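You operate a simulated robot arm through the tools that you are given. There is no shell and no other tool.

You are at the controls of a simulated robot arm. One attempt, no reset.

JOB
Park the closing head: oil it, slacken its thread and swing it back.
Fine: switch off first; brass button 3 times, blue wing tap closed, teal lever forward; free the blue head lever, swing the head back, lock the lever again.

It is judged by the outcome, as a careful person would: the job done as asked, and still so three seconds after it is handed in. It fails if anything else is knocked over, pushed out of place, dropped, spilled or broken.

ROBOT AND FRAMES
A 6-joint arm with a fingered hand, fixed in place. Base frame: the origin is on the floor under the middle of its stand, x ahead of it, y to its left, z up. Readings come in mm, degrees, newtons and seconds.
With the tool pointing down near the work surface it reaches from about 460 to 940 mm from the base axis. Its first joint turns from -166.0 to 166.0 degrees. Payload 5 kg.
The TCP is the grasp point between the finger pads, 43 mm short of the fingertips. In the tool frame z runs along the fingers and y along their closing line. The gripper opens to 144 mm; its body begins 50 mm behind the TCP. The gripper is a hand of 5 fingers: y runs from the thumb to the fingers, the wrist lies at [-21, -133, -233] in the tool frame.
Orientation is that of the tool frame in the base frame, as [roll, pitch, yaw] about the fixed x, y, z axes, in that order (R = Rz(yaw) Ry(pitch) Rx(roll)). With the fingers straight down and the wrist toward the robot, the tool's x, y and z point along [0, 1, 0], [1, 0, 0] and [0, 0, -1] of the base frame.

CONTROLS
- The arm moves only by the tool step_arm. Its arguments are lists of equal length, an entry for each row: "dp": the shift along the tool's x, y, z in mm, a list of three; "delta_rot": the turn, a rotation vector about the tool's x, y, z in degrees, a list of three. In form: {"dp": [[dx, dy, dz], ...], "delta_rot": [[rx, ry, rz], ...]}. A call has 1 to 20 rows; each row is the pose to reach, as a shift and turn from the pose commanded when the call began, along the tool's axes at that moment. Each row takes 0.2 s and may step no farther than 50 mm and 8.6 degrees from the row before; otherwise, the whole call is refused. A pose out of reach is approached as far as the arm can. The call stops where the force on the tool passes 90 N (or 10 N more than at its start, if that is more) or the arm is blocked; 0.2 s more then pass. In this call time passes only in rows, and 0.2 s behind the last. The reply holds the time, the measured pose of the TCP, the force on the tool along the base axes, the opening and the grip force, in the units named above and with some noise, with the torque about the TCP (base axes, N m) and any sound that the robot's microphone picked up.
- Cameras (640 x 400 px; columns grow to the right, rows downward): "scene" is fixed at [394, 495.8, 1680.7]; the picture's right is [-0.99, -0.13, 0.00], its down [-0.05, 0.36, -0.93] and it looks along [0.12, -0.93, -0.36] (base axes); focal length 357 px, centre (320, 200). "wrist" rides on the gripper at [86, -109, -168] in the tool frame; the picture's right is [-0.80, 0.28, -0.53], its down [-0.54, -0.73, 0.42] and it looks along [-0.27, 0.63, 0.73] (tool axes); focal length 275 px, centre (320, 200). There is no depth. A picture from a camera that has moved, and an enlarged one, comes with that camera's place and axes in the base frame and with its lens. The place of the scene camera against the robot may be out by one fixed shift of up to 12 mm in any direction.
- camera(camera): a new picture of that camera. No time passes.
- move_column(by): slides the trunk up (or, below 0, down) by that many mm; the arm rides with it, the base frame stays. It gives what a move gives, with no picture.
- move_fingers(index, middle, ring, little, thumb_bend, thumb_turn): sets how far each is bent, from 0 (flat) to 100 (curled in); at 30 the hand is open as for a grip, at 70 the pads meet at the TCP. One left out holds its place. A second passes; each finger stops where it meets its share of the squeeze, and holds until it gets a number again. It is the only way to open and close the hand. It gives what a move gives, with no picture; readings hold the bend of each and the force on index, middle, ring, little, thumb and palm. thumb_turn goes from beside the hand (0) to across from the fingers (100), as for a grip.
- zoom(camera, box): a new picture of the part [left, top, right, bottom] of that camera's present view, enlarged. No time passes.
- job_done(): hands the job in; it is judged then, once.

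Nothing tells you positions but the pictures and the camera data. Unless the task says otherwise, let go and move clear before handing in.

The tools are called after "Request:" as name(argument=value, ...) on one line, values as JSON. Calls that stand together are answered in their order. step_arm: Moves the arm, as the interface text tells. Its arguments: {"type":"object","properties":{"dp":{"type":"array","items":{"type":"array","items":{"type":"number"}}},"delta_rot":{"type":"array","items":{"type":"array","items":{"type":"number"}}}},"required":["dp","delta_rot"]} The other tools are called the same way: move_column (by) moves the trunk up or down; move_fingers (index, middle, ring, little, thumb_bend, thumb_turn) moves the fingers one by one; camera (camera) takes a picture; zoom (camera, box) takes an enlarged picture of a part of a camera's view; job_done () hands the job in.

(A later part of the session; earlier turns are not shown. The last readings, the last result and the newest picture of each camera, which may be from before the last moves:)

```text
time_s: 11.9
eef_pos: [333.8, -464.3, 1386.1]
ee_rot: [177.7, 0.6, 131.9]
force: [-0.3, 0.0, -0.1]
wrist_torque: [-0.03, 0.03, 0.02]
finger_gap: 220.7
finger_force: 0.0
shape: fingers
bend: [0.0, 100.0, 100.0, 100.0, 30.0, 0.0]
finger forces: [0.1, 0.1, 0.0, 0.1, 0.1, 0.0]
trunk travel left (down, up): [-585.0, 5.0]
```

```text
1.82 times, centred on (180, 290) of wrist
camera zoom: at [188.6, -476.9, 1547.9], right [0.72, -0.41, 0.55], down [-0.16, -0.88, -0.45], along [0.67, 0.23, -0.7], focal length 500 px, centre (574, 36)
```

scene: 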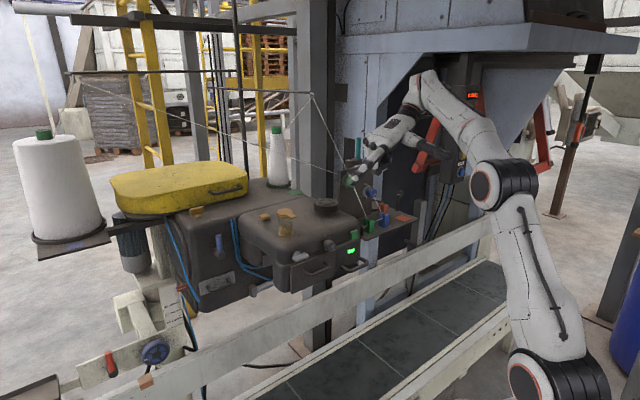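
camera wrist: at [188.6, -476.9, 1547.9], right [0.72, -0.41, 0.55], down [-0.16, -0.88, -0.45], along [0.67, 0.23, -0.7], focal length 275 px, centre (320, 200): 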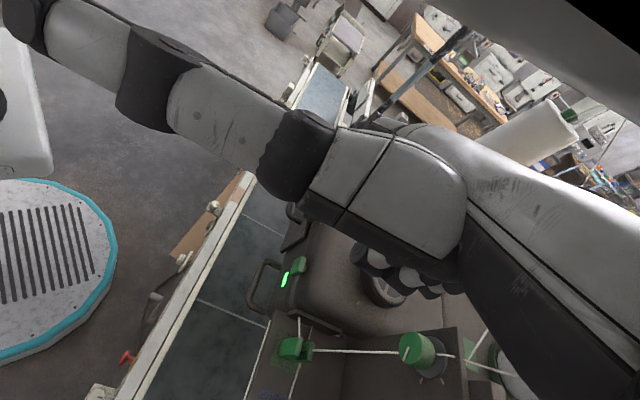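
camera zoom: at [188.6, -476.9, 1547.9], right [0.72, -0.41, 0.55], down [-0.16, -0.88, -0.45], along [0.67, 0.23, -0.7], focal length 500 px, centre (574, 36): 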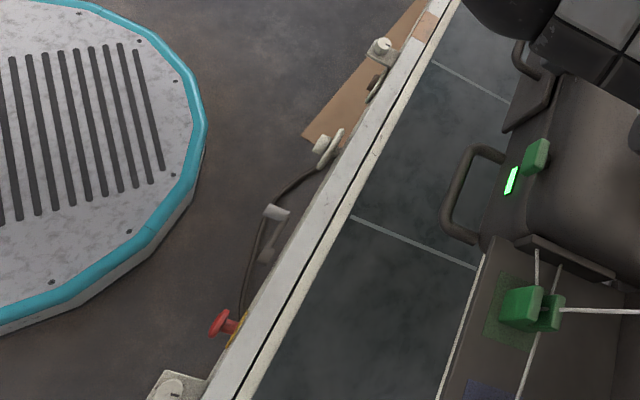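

The green paddle beside the lit lamp looks like the head's switch. I'll compare the two wing-shaped pieces closely, then find the blue one.

Request:
zoom(camera="scene", box=[285, 245, 317, 265])

Request:
zoom(camera="scene", box=[270, 200, 302, 240])

Request:
zoom(camera="scene", box=[340, 190, 440, 260])

Request:
zoom(camera="scene", box=[90, 190, 170, 300])

Request:
zoom(camera="scene", box=[150, 280, 230, 360])

Request:
zoom(camera="scene", box=[290, 280, 560, 400])

```text
16.00 times, centred on (301, 255) of scene
camera zoom: at [394.0, 495.8, 1680.7], right [-0.99, -0.13, 0.0], down [-0.05, 0.36, -0.93], along [0.12, -0.93, -0.36], focal length 5710 px, centre (624, -680)
```

zoom: 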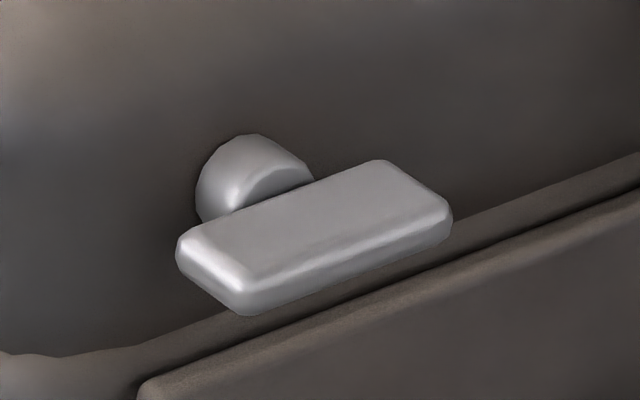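

```text
10.00 times, centred on (286, 220) of scene
camera zoom: at [394.0, 495.8, 1680.7], right [-0.99, -0.13, 0.0], down [-0.05, 0.36, -0.93], along [0.12, -0.93, -0.36], focal length 3569 px, centre (660, 0)
```

zoom: 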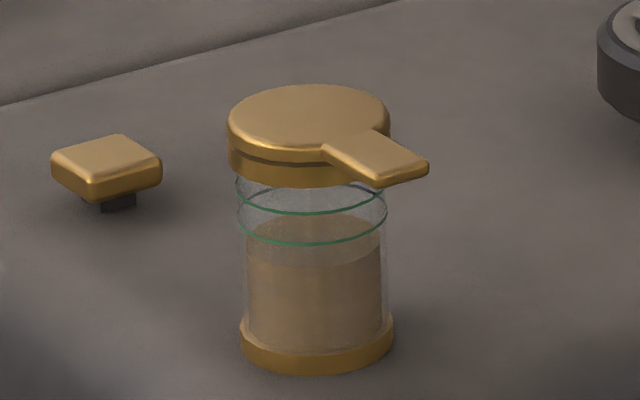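

```text
5.71 times, centred on (390, 225) of scene
camera zoom: at [394.0, 495.8, 1680.7], right [-0.99, -0.13, 0.0], down [-0.05, 0.36, -0.93], along [0.12, -0.93, -0.36], focal length 2039 px, centre (-80, 57)
```

zoom: 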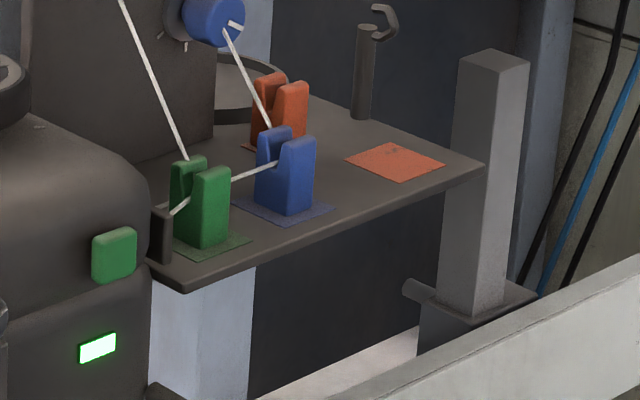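

```text
3.64 times, centred on (130, 245) of scene
camera zoom: at [394.0, 495.8, 1680.7], right [-0.99, -0.13, 0.0], down [-0.05, 0.36, -0.93], along [0.12, -0.93, -0.36], focal length 1298 px, centre (1011, 36)
```

zoom: 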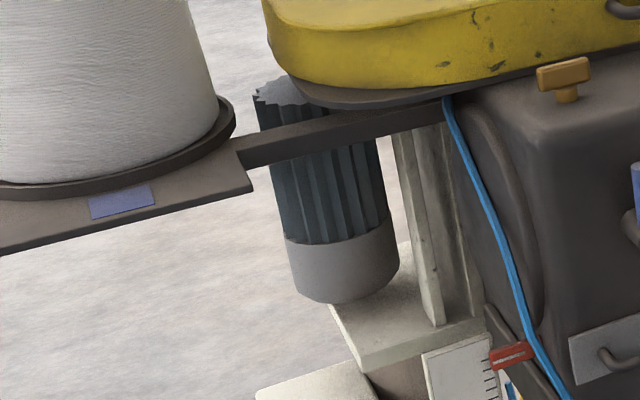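

```text
5.00 times, centred on (190, 320) of scene
camera zoom: at [394.0, 495.8, 1680.7], right [-0.99, -0.13, 0.0], down [-0.05, 0.36, -0.93], along [0.12, -0.93, -0.36], focal length 1784 px, centre (970, -400)
```

zoom: 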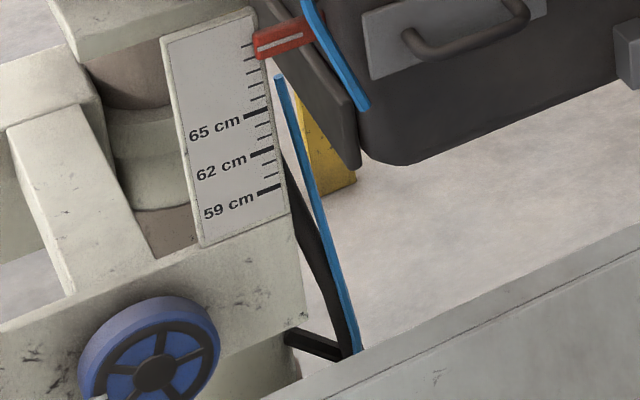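

```text
2.37 times, centred on (425, 340) of scene
camera zoom: at [394.0, 495.8, 1680.7], right [-0.99, -0.13, 0.0], down [-0.05, 0.36, -0.93], along [0.12, -0.93, -0.36], focal length 846 px, centre (71, -132)
```

zoom: 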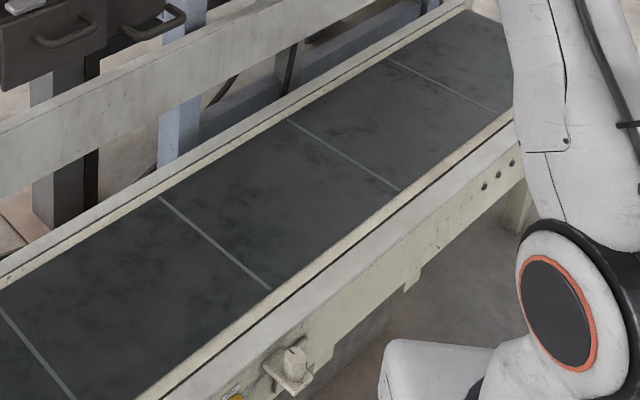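

Neither view shows the blue wing tap yet, so it may sit low on the head or underneath. I'll back the hand off over the conveyor and turn it to face the head's front, then tip it to look from lower down.

Request:
step_arm(dp=[[12, 7, 0], [24, 14, 0], [36, 21, 0], [48, 28, 0], [60, 35, 0], [72, 42, 0], [84, 49, 0], [96, 56, 0], [108, 63, 0], [120, 70, 0], [132, 77, 0], [144, 84, 0]], delta_rot=[[0, 0, 7], [0, 0, 14], [0, 0, 21], [0, 0, 28], [0, 0, 35], [0, 0, 42], [0, 0, 49], [0, 0, 56], [0, 0, 63], [0, 0, 70], [0, 0, 77], [0, 0, 84]])

Request:
move_fingers(thumb_bend=100, thumb_turn=60)

Request:
camera(camera="wrist")

Request:
camera(camera="scene")

```text
time_s: 14.7
eef_pos: [267.7, -333.6, 1366.3]
ee_rot: [-177.4, -4.0, 44.3]
force: [-1.3, -1.4, 0.5]
wrist_torque: [0.11, -0.11, -0.05]
finger_gap: 221.0
finger_force: 0.1
shape: fingers
bend: [0.0, 100.0, 100.0, 100.0, 30.0, 0.0]
finger forces: [0.1, 0.1, 0.0, 0.0, 0.0, 0.0]
trunk travel left (down, up): [-585.0, 5.0]
stopped in row 12: the arm was blocked; the commanded pose is now the measured one
```

```text
time_s: 15.7
eef_pos: [265.9, -332.5, 1362.5]
ee_rot: [-176.8, -4.2, 44.4]
force: [0.9, 0.9, -1.6]
wrist_torque: [-0.1, 0.18, 0.01]
finger_gap: 74.6
finger_force: 0.1
shape: fingers
bend: [0.0, 100.0, 100.0, 100.0, 100.0, 61.0]
finger forces: [0.0, 0.1, 0.0, 0.1, 0.0, 0.0]
trunk travel left (down, up): [-585.0, 5.0]
```

```text
taken
camera wrist: at [249.6, -211.9, 1540.4], right [-0.38, -0.81, 0.46], down [-0.89, 0.18, -0.42], along [0.26, -0.57, -0.78], focal length 275 px, centre (320, 200)
```

wrist: 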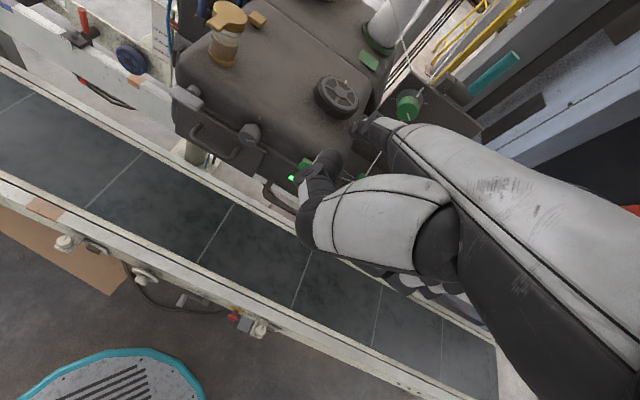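

```text
taken
```

scene: 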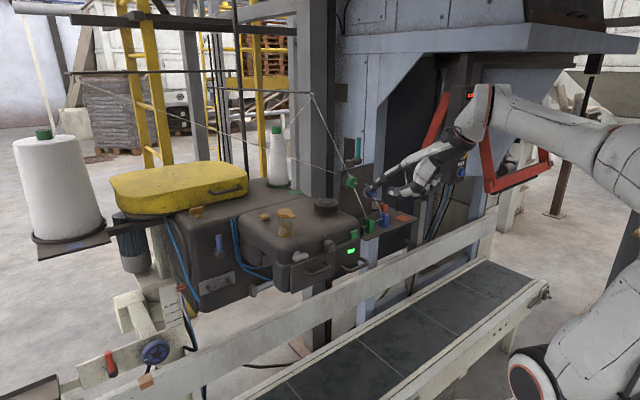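

The arm stopped at its inner reach limit, and the head turns out to sit well above the belt with free space under it. I'll lower the trunk and tip the hand forward to look up at the head's front, underside and right end.

Request:
move_column(by=-350)

Request:
camera(camera="wrist")

Request:
camera(camera="scene")

```text
time_s: 19.1
eef_pos: [266.1, -332.7, 1013.3]
ee_rot: [-176.8, -4.3, 44.2]
force: [0.2, -0.1, -0.9]
wrist_torque: [-0.02, 0.02, 0.03]
finger_gap: 74.5
finger_force: 0.1
shape: fingers
bend: [0.0, 100.0, 100.0, 100.0, 100.0, 61.0]
finger forces: [0.0, 0.0, 0.1, 0.1, 0.0, 0.1]
trunk travel left (down, up): [-235.0, 355.0]
```

```text
taken
camera wrist: at [249.7, -212.1, 1191.5], right [-0.38, -0.8, 0.46], down [-0.89, 0.18, -0.42], along [0.26, -0.57, -0.78], focal length 275 px, centre (320, 200)
```

wrist: 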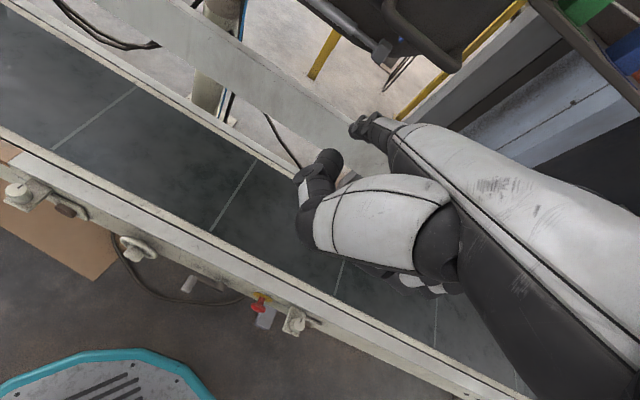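

```text
taken
```

scene: 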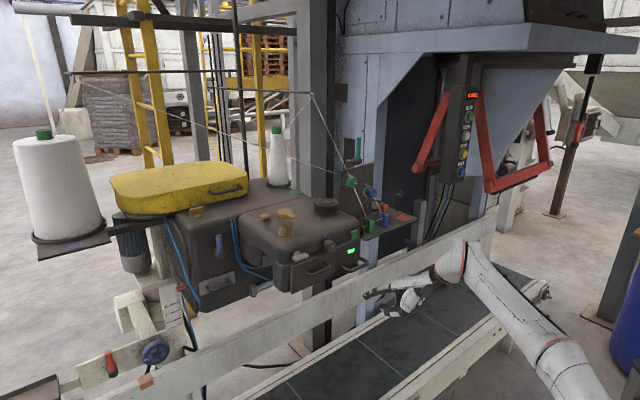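

Something small and blue shows under the head near the front handle; zooming in there.

Request:
zoom(camera="wrist", box=[320, 0, 480, 100])

Request:
zoom(camera="wrist", box=[360, 20, 440, 70])

Request:
zoom(camera="scene", box=[430, 80, 500, 200])

```text
4.00 times, centred on (400, 50) of wrist
camera zoom: at [249.7, -212.1, 1191.5], right [-0.38, -0.8, 0.46], down [-0.89, 0.18, -0.42], along [0.26, -0.57, -0.78], focal length 1101 px, centre (0, 800)
```

zoom: 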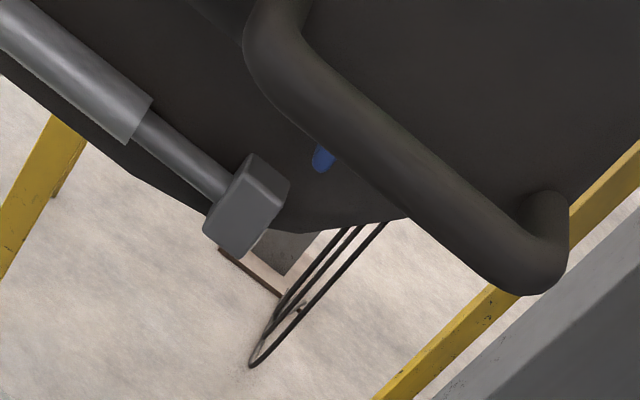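

```text
8.00 times, centred on (400, 45) of wrist
camera zoom: at [249.7, -212.1, 1191.5], right [-0.38, -0.8, 0.46], down [-0.89, 0.18, -0.42], along [0.26, -0.57, -0.78], focal length 2202 px, centre (-320, 1440)
```

zoom: 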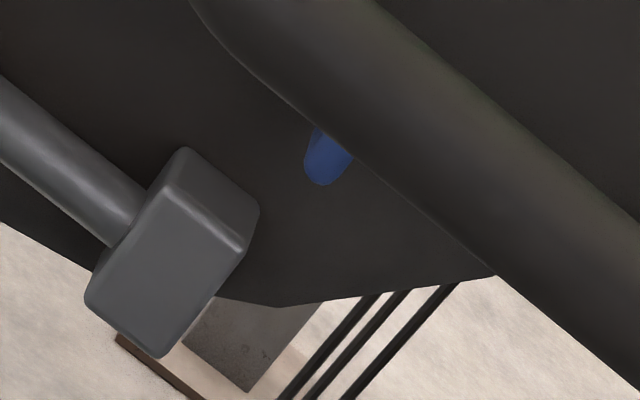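

```text
3.33 times, centred on (465, 140) of scene
camera zoom: at [394.0, 495.8, 1680.7], right [-0.99, -0.13, 0.0], down [-0.05, 0.36, -0.93], along [0.12, -0.93, -0.36], focal length 1190 px, centre (-163, 400)
```

zoom: 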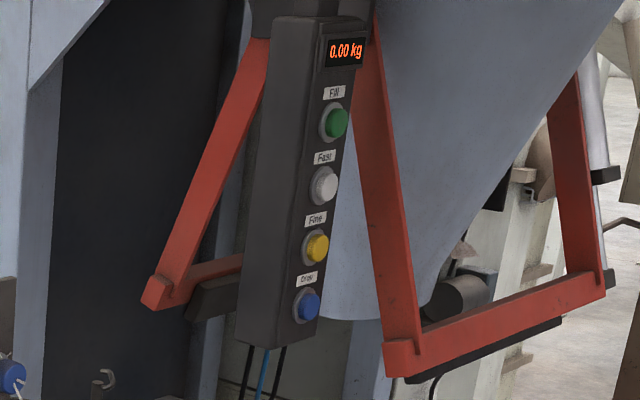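

There is a blue piece on the body's lower face, tucked behind the front handle – probably the blue wing tap. I'll move lower and tip the hand to see it properly.

Request:
step_arm(dp=[[3, 20, 8], [6, 40, 16], [9, 60, 24], [12, 80, 32], [15, 100, 40], [18, 120, 48], [21, 140, 56], [24, 160, 64], [27, 180, 72], [29, 200, 80]], delta_rot=[[-4.5, 0, 0], [-9, 0, 0], [-13.5, 0, 0], [-18, 0, 0], [-22.5, 0, 0], [-27, 0, 0], [-31.5, 0, 0], [-36, 0, 0], [-40.5, 0, 0], [-45, 0, 0]])

Request:
camera(camera="wrist")

Request:
camera(camera="scene")

```text
time_s: 20.2
eef_pos: [282.5, -409.2, 977.2]
ee_rot: [165.0, -4.2, 37.0]
force: [0.3, -0.1, 0.0]
wrist_torque: [-0.02, -0.04, 0.0]
finger_gap: 74.6
finger_force: 0.1
shape: fingers
bend: [0.0, 100.0, 100.0, 100.0, 100.0, 61.0]
finger forces: [0.1, 0.0, 0.0, 0.0, 0.0, 0.0]
trunk travel left (down, up): [-235.0, 355.0]
stopped in row 5: the arm was blocked; the commanded pose is now the measured one
```

```text
taken
camera wrist: at [254.6, -248.3, 1117.3], right [-0.59, -0.61, 0.53], down [-0.75, 0.17, -0.63], along [0.3, -0.77, -0.56], focal length 275 px, centre (320, 200)
```

wrist: 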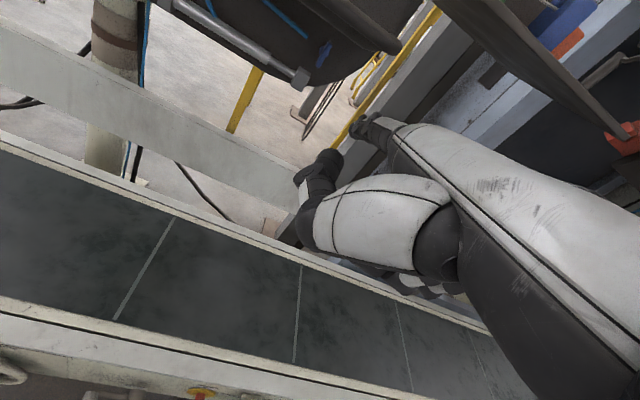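

```text
taken
```

scene: 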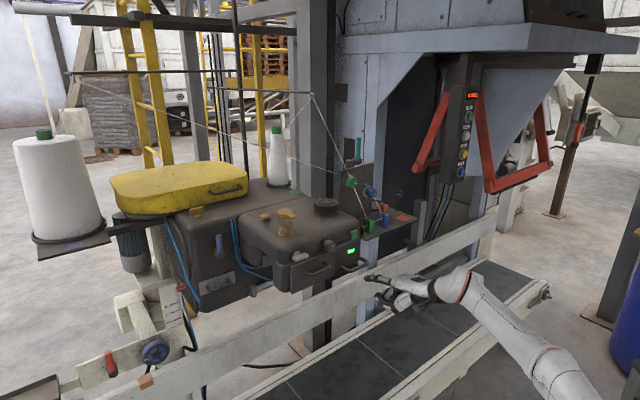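

Request:
zoom(camera="wrist", box=[200, 0, 440, 120])

Request:
zoom(camera="wrist", box=[290, 20, 370, 80])

```text
2.67 times, centred on (320, 60) of wrist
camera zoom: at [254.6, -248.3, 1117.3], right [-0.59, -0.61, 0.53], down [-0.75, 0.17, -0.63], along [0.3, -0.77, -0.56], focal length 734 px, centre (320, 573)
```

zoom: 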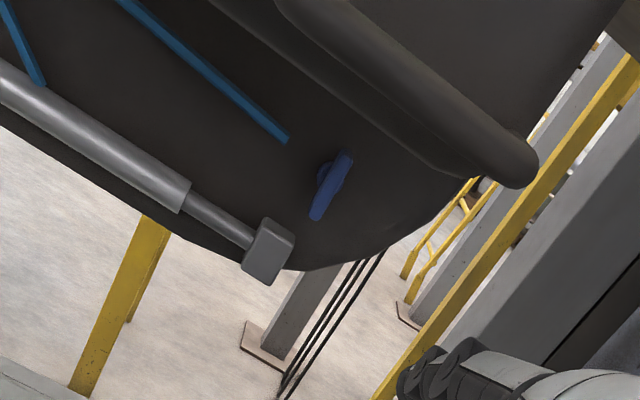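

```text
6.67 times, centred on (330, 50) of wrist
camera zoom: at [254.6, -248.3, 1117.3], right [-0.59, -0.61, 0.53], down [-0.75, 0.17, -0.63], along [0.3, -0.77, -0.56], focal length 1835 px, centre (253, 1200)
```

zoom: 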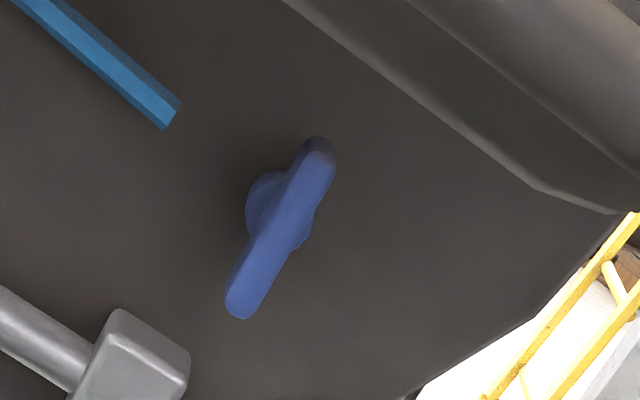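

That's the blue wing tap: on the body's lower front face near (577, -655, 1014), wing upright, under the overhanging head. Before using the pointing hand I'll work out where the index fingertip sits relative to the TCP.

Request:
zoom(camera="wrist", box=[290, 90, 450, 190])

Request:
zoom(camera="scene", box=[350, 250, 480, 330])

```text
4.00 times, centred on (370, 140) of wrist
camera zoom: at [254.6, -248.3, 1117.3], right [-0.59, -0.61, 0.53], down [-0.75, 0.17, -0.63], along [0.3, -0.77, -0.56], focal length 1101 px, centre (120, 440)
```

zoom: 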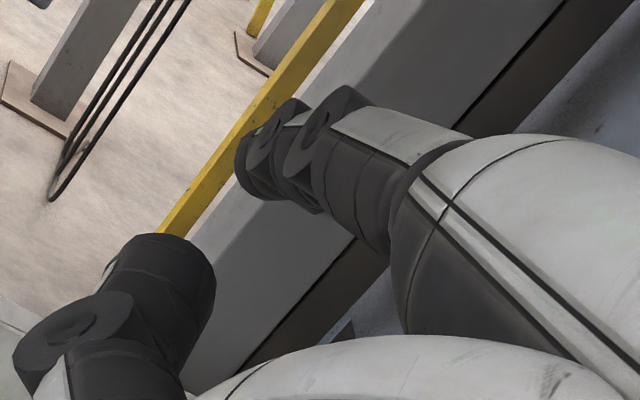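

```text
4.92 times, centred on (415, 290) of scene
camera zoom: at [394.0, 495.8, 1680.7], right [-0.99, -0.13, 0.0], down [-0.05, 0.36, -0.93], along [0.12, -0.93, -0.36], focal length 1757 px, centre (-148, -243)
```

zoom: 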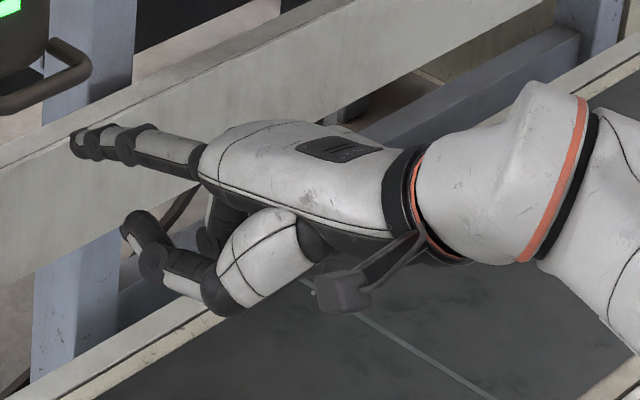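

The flat index fingertip sits at about tool [22, 130, -8], pointing forward and down. I'll straighten the hand, turn it away from the head for clearance, then raise the trunk to button height.

Request:
step_arm(dp=[[0, 0, 0], [0, 0, 0], [0, 0, 0]], delta_rot=[[5, -1.4, -0.4], [10, -2.7, -0.7], [15, -4.1, -1.1]])

Request:
step_arm(dp=[[8, -4, 0], [16, -8, 0], [24, -12, 0], [32, -16, 0], [40, -20, 0], [48, -24, 0], [56, -28, 0], [64, -30, 0], [72, -32, 0]], delta_rot=[[0, 0, -7.6], [0, 0, -15.2], [0, 0, -22.8], [0, 0, -30.4], [0, 0, -38], [0, 0, -45.6], [0, 0, -53.2], [0, 0, -60.8], [0, 0, -68]])

Request:
camera(camera="scene")

Request:
camera(camera="wrist")

```text
time_s: 21.0
eef_pos: [283.9, -408.7, 977.0]
ee_rot: [180.0, 0.1, 37.7]
force: [0.6, -0.4, 0.7]
wrist_torque: [-0.03, -0.02, 0.01]
finger_gap: 74.6
finger_force: 0.0
shape: fingers
bend: [0.0, 100.0, 100.0, 100.0, 100.0, 61.0]
finger forces: [0.0, 0.1, 0.0, 0.0, 0.1, 0.1]
trunk travel left (down, up): [-235.0, 355.0]
```

```text
time_s: 23.0
eef_pos: [321.5, -339.4, 977.6]
ee_rot: [180.0, 0.0, 105.9]
force: [-1.3, 0.3, 0.4]
wrist_torque: [-0.03, -0.06, 0.01]
finger_gap: 74.3
finger_force: 0.0
shape: fingers
bend: [0.0, 100.0, 100.0, 100.0, 100.0, 61.0]
finger forces: [0.1, 0.0, 0.0, 0.0, 0.0, 0.0]
trunk travel left (down, up): [-235.0, 355.0]
```

```text
taken
```

scene: 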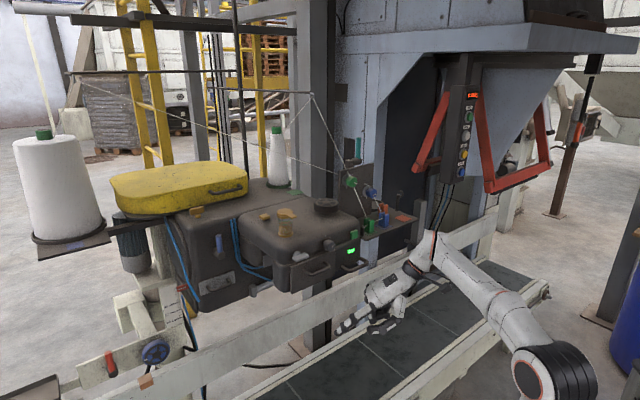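

```text
taken
camera wrist: at [193.6, -288.3, 1145.0], right [0.49, -0.69, 0.54], down [-0.55, -0.72, -0.42], along [0.68, -0.09, -0.73], focal length 275 px, centre (320, 200)
```

wrist: 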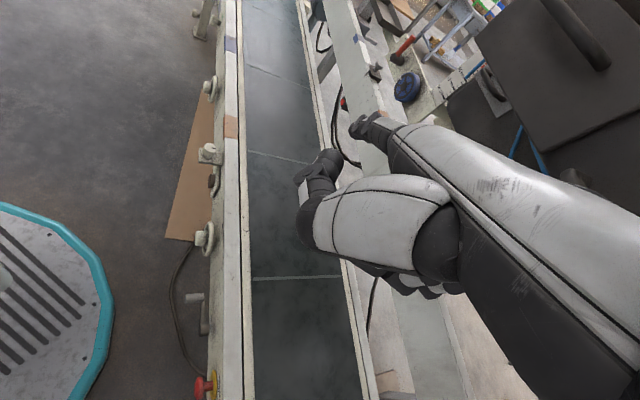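

The pose is exact and clear of the head. Raising the trunk 240 mm brings the hand to about the green switch's height.

Request:
move_column(by=240)

Request:
camera(camera="wrist")

Request:
camera(camera="scene")

```text
time_s: 25.5
eef_pos: [320.0, -339.8, 1217.7]
ee_rot: [-180.0, 0.1, 105.9]
force: [-0.1, -0.6, -0.6]
wrist_torque: [0.0, 0.0, 0.01]
finger_gap: 74.4
finger_force: 0.0
shape: fingers
bend: [0.0, 100.0, 100.0, 100.0, 100.0, 61.0]
finger forces: [0.0, 0.0, 0.0, 0.1, 0.1, 0.1]
trunk travel left (down, up): [-475.0, 115.0]
```

```text
taken
camera wrist: at [193.9, -288.3, 1384.8], right [0.49, -0.69, 0.53], down [-0.55, -0.72, -0.42], along [0.68, -0.09, -0.73], focal length 275 px, centre (320, 200)
```

wrist: 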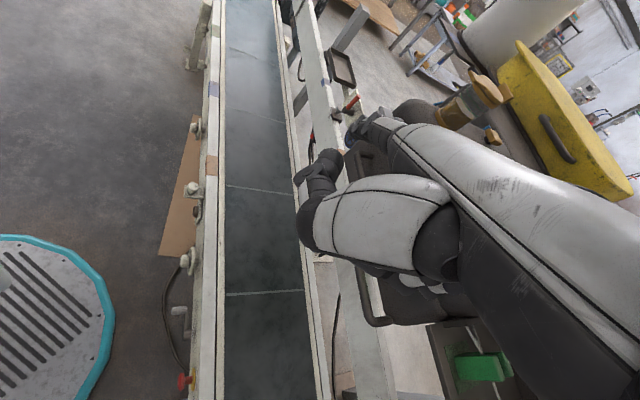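

```text
taken
```

scene: 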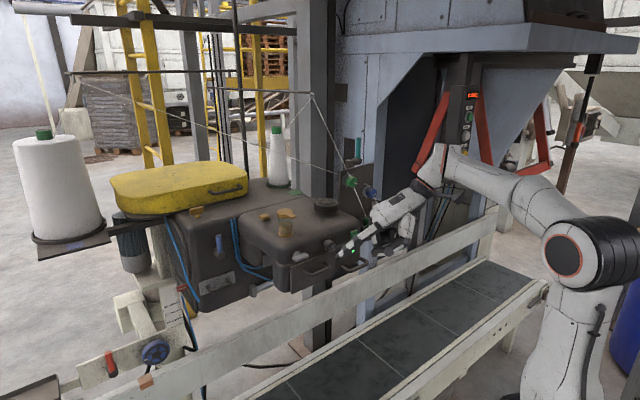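

Checking the index fingertip against the green switch in both views.

Request:
zoom(camera="scene", box=[310, 190, 440, 280])

Request:
zoom(camera="wrist", box=[290, 90, 450, 190])

```text
4.44 times, centred on (375, 235) of scene
camera zoom: at [394.0, 495.8, 1680.7], right [-0.99, -0.13, 0.0], down [-0.05, 0.36, -0.93], along [0.12, -0.93, -0.36], focal length 1586 px, centre (76, 44)
```

zoom: 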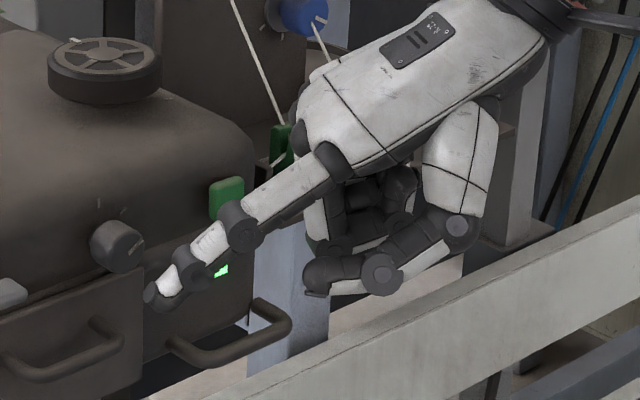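

```text
4.00 times, centred on (370, 140) of wrist
camera zoom: at [193.9, -288.3, 1384.8], right [0.49, -0.69, 0.53], down [-0.55, -0.72, -0.42], along [0.68, -0.09, -0.73], focal length 1101 px, centre (120, 440)
```

zoom: 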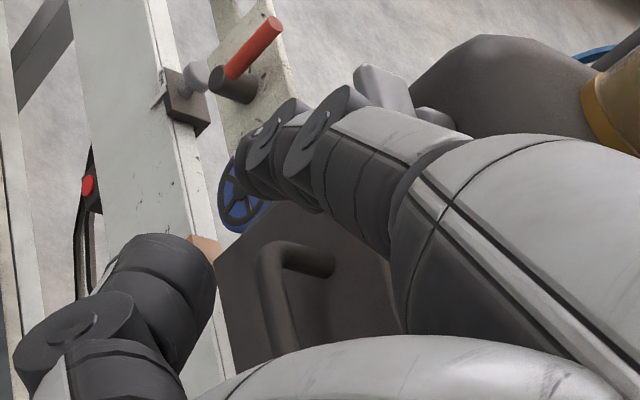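

The fingertip is in front of the head at about the right height. I'll line it up 45 mm in front of the green switch, finger angled slightly, before pressing.

Request:
step_arm(dp=[[-6, -14, 2], [-12, -28, 5], [-18, -41, 8], [-25, -55, 10], [-31, -69, 13], [-37, -82, 15.7]], delta_rot=[[0, 0, 6], [0, 0, 12], [0, 0, 18], [0, 0, 24], [0, 0, 30], [0, 0, 35.9]])

Request:
zoom(camera="scene", box=[310, 190, 440, 280])

Request:
camera(camera="wrist")

```text
time_s: 26.9
eef_pos: [252.2, -399.0, 1200.1]
ee_rot: [-180.0, 0.1, 69.7]
force: [0.3, -0.5, -0.2]
wrist_torque: [0.01, -0.03, 0.01]
finger_gap: 74.3
finger_force: 0.1
shape: fingers
bend: [0.0, 100.0, 100.0, 100.0, 100.0, 61.0]
finger forces: [0.0, 0.0, 0.0, 0.1, 0.1, 0.1]
trunk travel left (down, up): [-475.0, 115.0]
```

```text
4.44 times, centred on (375, 235) of scene
camera zoom: at [394.0, 495.8, 1680.7], right [-0.99, -0.13, 0.0], down [-0.05, 0.36, -0.93], along [0.12, -0.93, -0.36], focal length 1586 px, centre (76, 44)
```

zoom: 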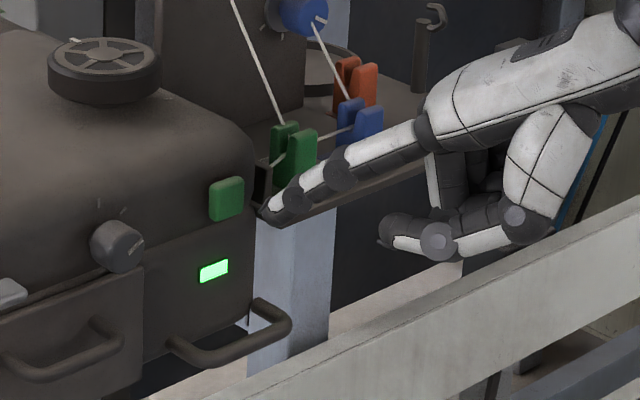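

```text
taken
camera wrist: at [179.9, -282.1, 1368.7], right [-0.01, -0.84, 0.54], down [-0.87, -0.26, -0.42], along [0.5, -0.47, -0.73], focal length 275 px, centre (320, 200)
```

wrist: 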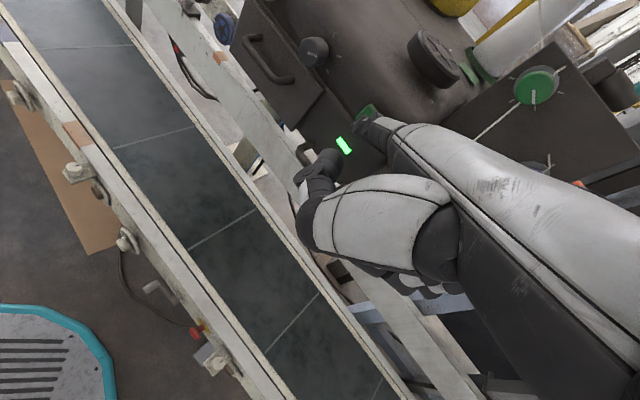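

Request:
zoom(camera="wrist", box=[310, 80, 430, 155])

Request:
zoom(camera="scene", box=[335, 215, 399, 255])

```text
5.33 times, centred on (370, 118) of wrist
camera zoom: at [179.9, -282.1, 1368.7], right [-0.01, -0.84, 0.54], down [-0.87, -0.26, -0.42], along [0.5, -0.47, -0.73], focal length 1468 px, centre (53, 640)
```

zoom: 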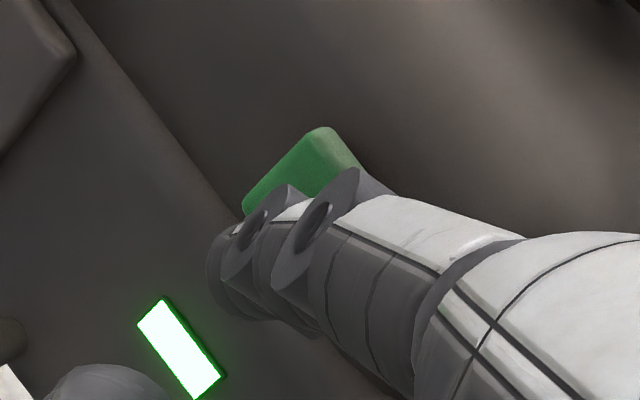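

```text
10.00 times, centred on (367, 235) of scene
camera zoom: at [394.0, 495.8, 1680.7], right [-0.99, -0.13, 0.0], down [-0.05, 0.36, -0.93], along [0.12, -0.93, -0.36], focal length 3569 px, centre (-150, -150)
```

zoom: 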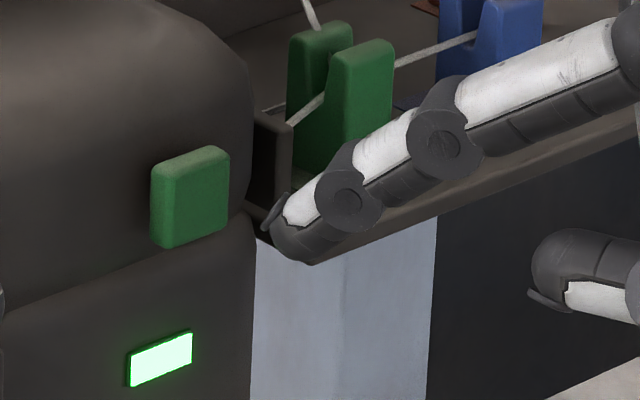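

The fingertip is about 28 mm in front of the green switch and well aligned. I'll close in along the press direction in small steps and watch the force and lamp.

Request:
step_arm(dp=[[-3, 7.4, -1], [-5.7, 13.9, -2], [-8.3, 20.4, -3]], delta_rot=[[0, 0, 0], [0, 0, 0], [0, 0, 0]])

Request:
zoom(camera="scene", box=[335, 215, 399, 255])

Request:
zoom(camera="wrist", box=[310, 80, 430, 155])

```text
time_s: 27.7
eef_pos: [268.8, -412.4, 1204.9]
ee_rot: [180.0, 0.0, 70.0]
force: [0.1, -0.1, -0.2]
wrist_torque: [-0.02, 0.0, 0.0]
finger_gap: 74.4
finger_force: 0.0
shape: fingers
bend: [0.0, 100.0, 100.0, 100.0, 100.0, 61.0]
finger forces: [0.0, 0.1, 0.0, 0.1, 0.0, 0.1]
trunk travel left (down, up): [-475.0, 115.0]
```

```text
10.00 times, centred on (367, 235) of scene
camera zoom: at [394.0, 495.8, 1680.7], right [-0.99, -0.13, 0.0], down [-0.05, 0.36, -0.93], along [0.12, -0.93, -0.36], focal length 3569 px, centre (-150, -150)
```

zoom: 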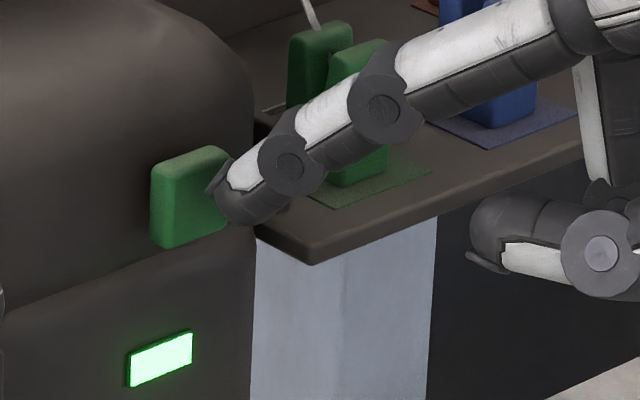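

```text
5.33 times, centred on (370, 118) of wrist
camera zoom: at [196.1, -295.9, 1372.5], right [-0.01, -0.85, 0.53], down [-0.87, -0.26, -0.42], along [0.5, -0.47, -0.73], focal length 1468 px, centre (53, 640)
```

zoom: 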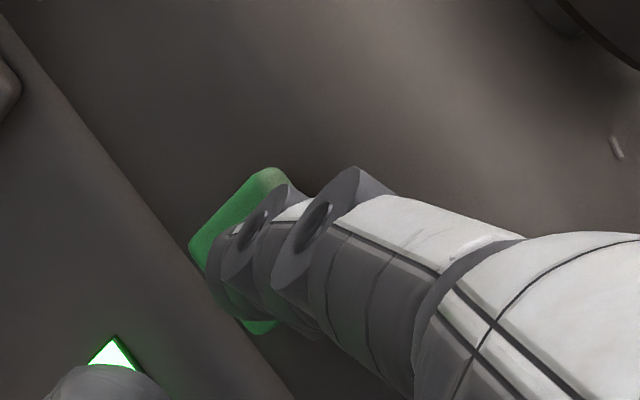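

Request:
step_arm(dp=[[-1.1, 2.8, 0], [-2.3, 5.6, 0]], delta_rot=[[0, 0, 0], [0, 0, 0]])

Request:
zoom(camera="scene", box=[335, 215, 399, 255])

```text
time_s: 28.3
eef_pos: [273.0, -416.2, 1204.9]
ee_rot: [180.0, 0.2, 69.9]
force: [-1.4, 1.8, 0.5]
wrist_torque: [-0.06, -0.06, 0.15]
finger_gap: 73.6
finger_force: 1.2
shape: fingers
bend: [0.0, 100.0, 100.0, 100.0, 100.0, 61.0]
finger forces: [2.5, 0.1, 0.0, 0.0, 0.0, 0.0]
trunk travel left (down, up): [-475.0, 115.0]
heard: click
```

```text
10.00 times, centred on (367, 235) of scene
camera zoom: at [394.0, 495.8, 1680.7], right [-0.99, -0.13, 0.0], down [-0.05, 0.36, -0.93], along [0.12, -0.93, -0.36], focal length 3569 px, centre (-150, -150)
```

zoom: 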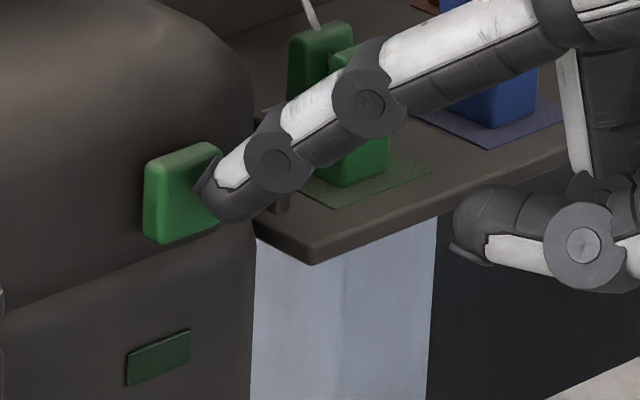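

Click, and the lamp went out – the head is switched off. Now I'll back straight off and confirm the lamp stays dark.

Request:
step_arm(dp=[[4, -9.3, 0], [11, -28, 0], [15, -37, 0], [19, -46, 0]], delta_rot=[[0, 0, 0], [0, 0, 0], [0, 0, 0], [0, 0, 0]])

Request:
zoom(camera="scene", box=[310, 190, 440, 280])

```text
time_s: 29.3
eef_pos: [236.8, -383.5, 1203.7]
ee_rot: [180.0, 0.0, 69.9]
force: [-0.1, -0.1, -0.2]
wrist_torque: [-0.01, 0.0, 0.0]
finger_gap: 74.2
finger_force: 0.1
shape: fingers
bend: [0.0, 100.0, 100.0, 100.0, 100.0, 61.0]
finger forces: [0.0, 0.1, 0.0, 0.0, 0.0, 0.0]
trunk travel left (down, up): [-475.0, 115.0]
```

```text
4.44 times, centred on (375, 235) of scene
camera zoom: at [394.0, 495.8, 1680.7], right [-0.99, -0.13, 0.0], down [-0.05, 0.36, -0.93], along [0.12, -0.93, -0.36], focal length 1586 px, centre (76, 44)
```

zoom: 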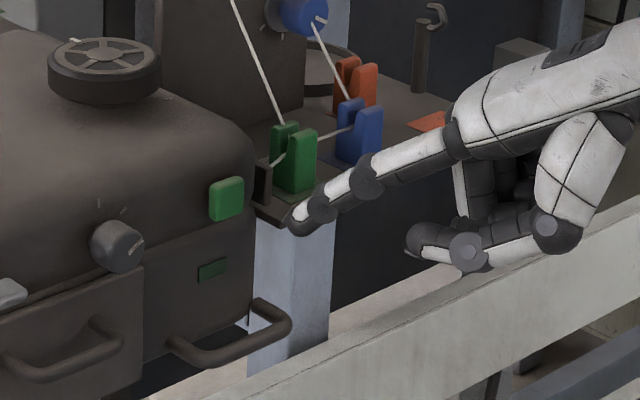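

The lamp stays dark. Next is the brass oil button near (679, -442, 1267), just behind the oil glass, so I want the index finger pointing straight down; I'll bend it and calibrate its tip.

Request:
move_fingers(index=35)

Request:
zoom(camera="scene", box=[340, 190, 470, 280])

Request:
zoom(camera="wrist", box=[290, 80, 450, 200])

```text
time_s: 30.3
eef_pos: [236.4, -384.6, 1204.9]
ee_rot: [179.9, 0.0, 69.9]
force: [-0.2, -0.5, -0.1]
wrist_torque: [0.05, 0.01, -0.03]
finger_gap: 54.2
finger_force: 0.0
shape: fingers
bend: [35.0, 100.0, 100.0, 100.0, 100.0, 61.0]
finger forces: [0.0, 0.0, 0.1, 0.0, 0.1, 0.0]
trunk travel left (down, up): [-475.0, 115.0]
```

```text
4.44 times, centred on (405, 235) of scene
camera zoom: at [394.0, 495.8, 1680.7], right [-0.99, -0.13, 0.0], down [-0.05, 0.36, -0.93], along [0.12, -0.93, -0.36], focal length 1586 px, centre (-58, 44)
```

zoom: 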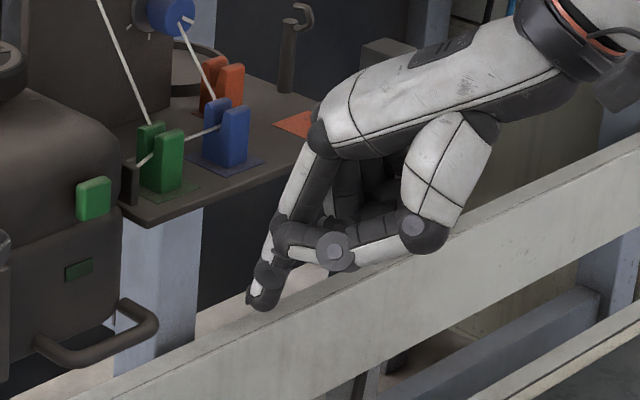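

```text
3.33 times, centred on (370, 140) of wrist
camera zoom: at [164.4, -266.7, 1371.6], right [-0.01, -0.84, 0.54], down [-0.87, -0.26, -0.42], along [0.5, -0.47, -0.73], focal length 918 px, centre (153, 400)
```

zoom: 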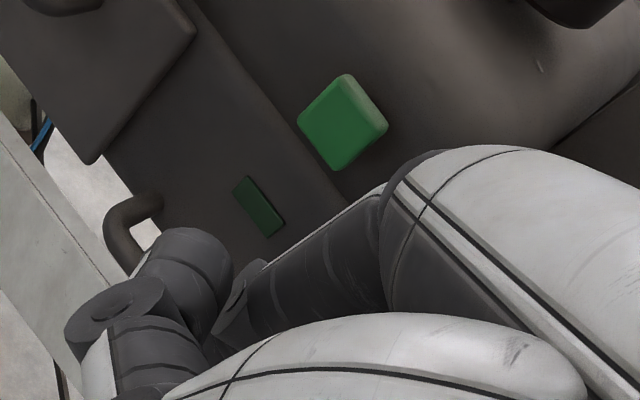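

The bent index tip sits near tool [21, 68, 34]. I'll tuck the thumb across the palm so it can't touch the oil glass when I press the button.

Request:
move_fingers(thumb_turn=100, thumb_bend=100)

Request:
zoom(camera="scene", box=[340, 190, 470, 280])

Request:
camera(camera="wrist")

```text
time_s: 31.3
eef_pos: [236.7, -382.1, 1204.5]
ee_rot: [-180.0, 0.1, 69.9]
force: [0.5, -0.5, -0.2]
wrist_torque: [-0.02, -0.01, -0.01]
finger_gap: 46.4
finger_force: 0.0
shape: fingers
bend: [33.0, 100.0, 100.0, 100.0, 99.0, 99.0]
finger forces: [0.0, 0.1, 0.0, 0.1, 0.0, 0.1]
trunk travel left (down, up): [-475.0, 115.0]
```

```text
4.44 times, centred on (405, 235) of scene
camera zoom: at [394.0, 495.8, 1680.7], right [-0.99, -0.13, 0.0], down [-0.05, 0.36, -0.93], along [0.12, -0.93, -0.36], focal length 1586 px, centre (-58, 44)
```

zoom: 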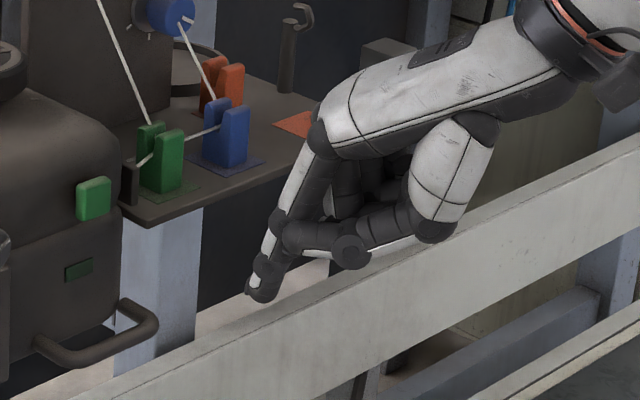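

```text
taken
camera wrist: at [164.4, -266.7, 1371.7], right [-0.01, -0.84, 0.54], down [-0.87, -0.26, -0.42], along [0.5, -0.47, -0.73], focal length 275 px, centre (320, 200)
```

wrist: 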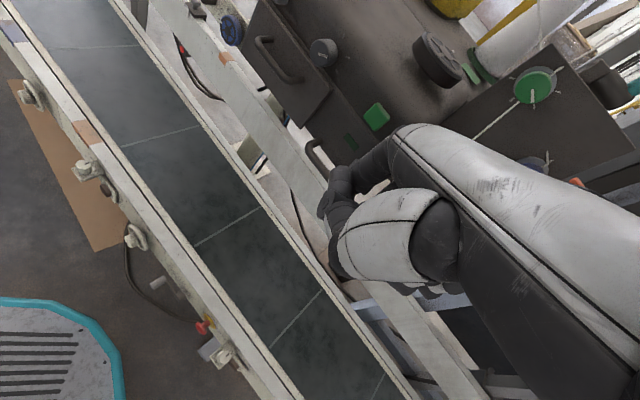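

Request:
zoom(camera="scene", box=[375, 215, 455, 265])

Request:
zoom(camera="wrist", box=[300, 110, 460, 230])

```text
8.00 times, centred on (415, 240) of scene
camera zoom: at [394.0, 495.8, 1680.7], right [-0.99, -0.13, 0.0], down [-0.05, 0.36, -0.93], along [0.12, -0.93, -0.36], focal length 2855 px, centre (-440, -120)
```

zoom: 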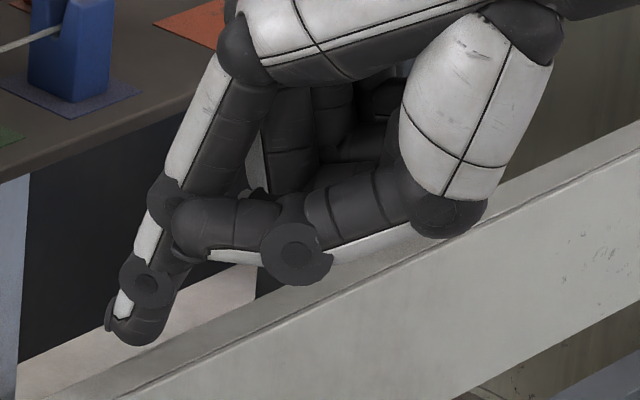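

```text
3.33 times, centred on (380, 170) of wrist
camera zoom: at [164.4, -266.7, 1371.7], right [-0.01, -0.84, 0.54], down [-0.87, -0.26, -0.42], along [0.5, -0.47, -0.73], focal length 918 px, centre (120, 300)
```

zoom: 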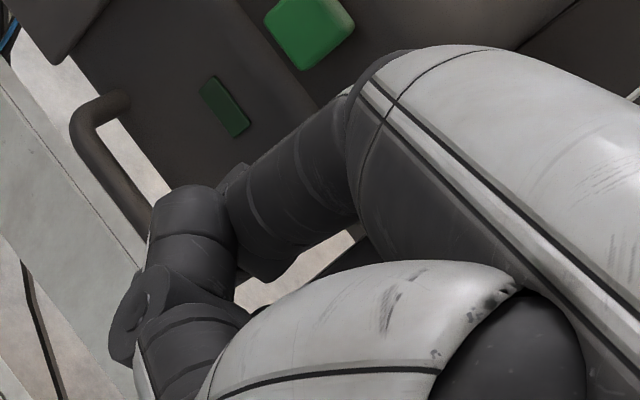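

Good – tip near tool [21, 68, 28] and the thumb well tucked. I'll raise the trunk so the hand can pass over the head's top.

Request:
move_column(by=113)

```text
time_s: 32.7
eef_pos: [238.1, -382.6, 1317.0]
ee_rot: [180.0, 0.0, 69.9]
force: [-0.4, -0.6, 0.8]
wrist_torque: [0.01, 0.02, 0.0]
finger_gap: 46.3
finger_force: 0.0
shape: fingers
bend: [33.0, 100.0, 100.0, 100.0, 99.0, 99.0]
finger forces: [0.0, 0.0, 0.0, 0.0, 0.1, 0.0]
trunk travel left (down, up): [-588.0, 2.0]
```

Request:
step_arm(dp=[[0, 10, -14], [1, 40, -28], [3, 80, -30], [5, 120, -30], [8, 160, -30], [12, 200, -30], [16, 240, -30], [19, 280, -30], [21, 316, -30], [22.6, 350.6, -30]], delta_rot=[[0, 0, -1], [0, 0, -4], [0, 0, -7], [0, 0, -10], [0, 0, -14], [0, 0, -18], [0, 0, -21], [0, 0, -24], [0, 0, -27], [0, 0, -30]])

Request:
camera(camera="scene")

Request:
camera(camera="wrist")

```text
time_s: 34.9
eef_pos: [577.5, -484.0, 1344.8]
ee_rot: [-179.9, -0.1, 99.9]
force: [1.4, -0.1, 2.0]
wrist_torque: [0.02, 0.08, 0.03]
finger_gap: 46.1
finger_force: 0.1
shape: fingers
bend: [33.0, 100.0, 100.0, 100.0, 99.0, 99.0]
finger forces: [0.0, 0.0, 0.1, 0.0, 0.0, 0.1]
trunk travel left (down, up): [-588.0, 2.0]
```

```text
taken
```

scene: 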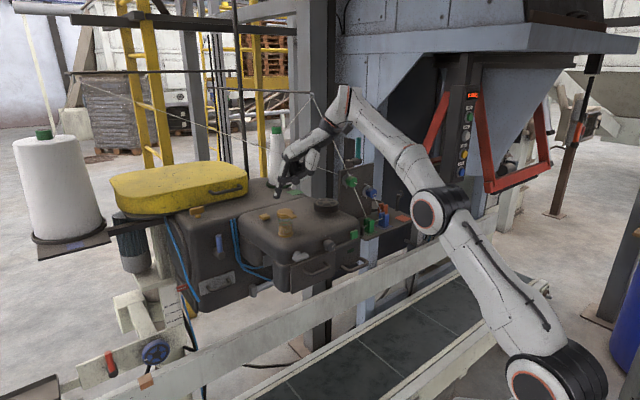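

```text
taken
camera wrist: at [455.7, -420.2, 1512.0], right [0.42, -0.74, 0.53], down [-0.62, -0.66, -0.42], along [0.66, -0.15, -0.73], focal length 275 px, centre (320, 200)
```

wrist: 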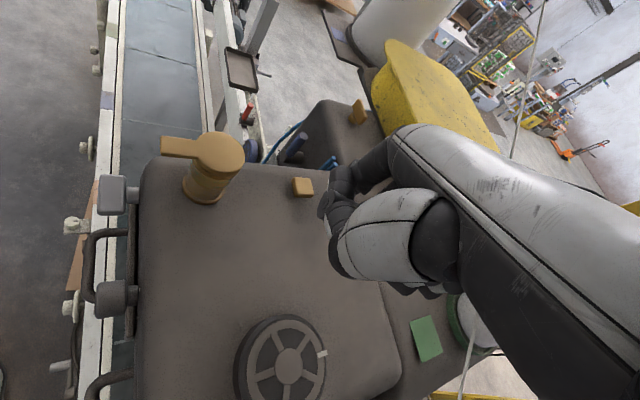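

The fingertip is near the brass button and the oil glass is clear. A thread runs close behind the hand, so I'll check that clearance before going on.

Request:
zoom(camera="scene", box=[240, 80, 370, 220])

Request:
zoom(camera="scene", box=[250, 170, 314, 230])

Request:
zoom(camera="wrist", box=[260, 140, 420, 240])

```text
2.86 times, centred on (305, 150) of scene
camera zoom: at [394.0, 495.8, 1680.7], right [-0.99, -0.13, 0.0], down [-0.05, 0.36, -0.93], along [0.12, -0.93, -0.36], focal length 1020 px, centre (363, 343)
```

zoom: 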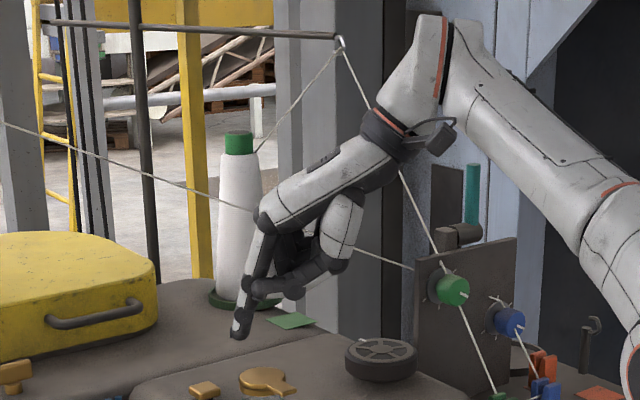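

```text
6.67 times, centred on (282, 200) of scene
camera zoom: at [394.0, 495.8, 1680.7], right [-0.99, -0.13, 0.0], down [-0.05, 0.36, -0.93], along [0.12, -0.93, -0.36], focal length 2379 px, centre (573, 200)
```

zoom: 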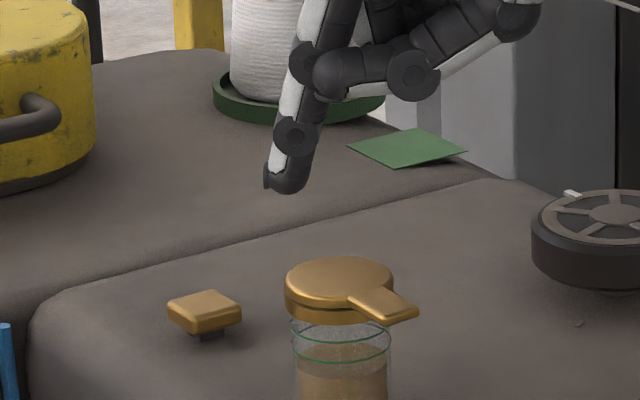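

```text
4.00 times, centred on (340, 190) of wrist
camera zoom: at [455.7, -420.2, 1512.0], right [0.42, -0.74, 0.53], down [-0.62, -0.66, -0.42], along [0.66, -0.15, -0.73], focal length 1101 px, centre (240, 240)
```

zoom: 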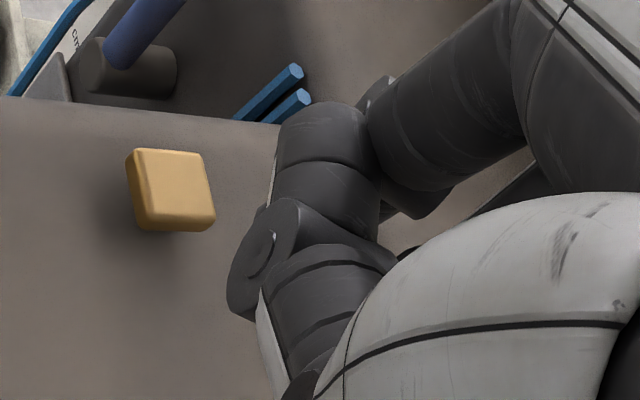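

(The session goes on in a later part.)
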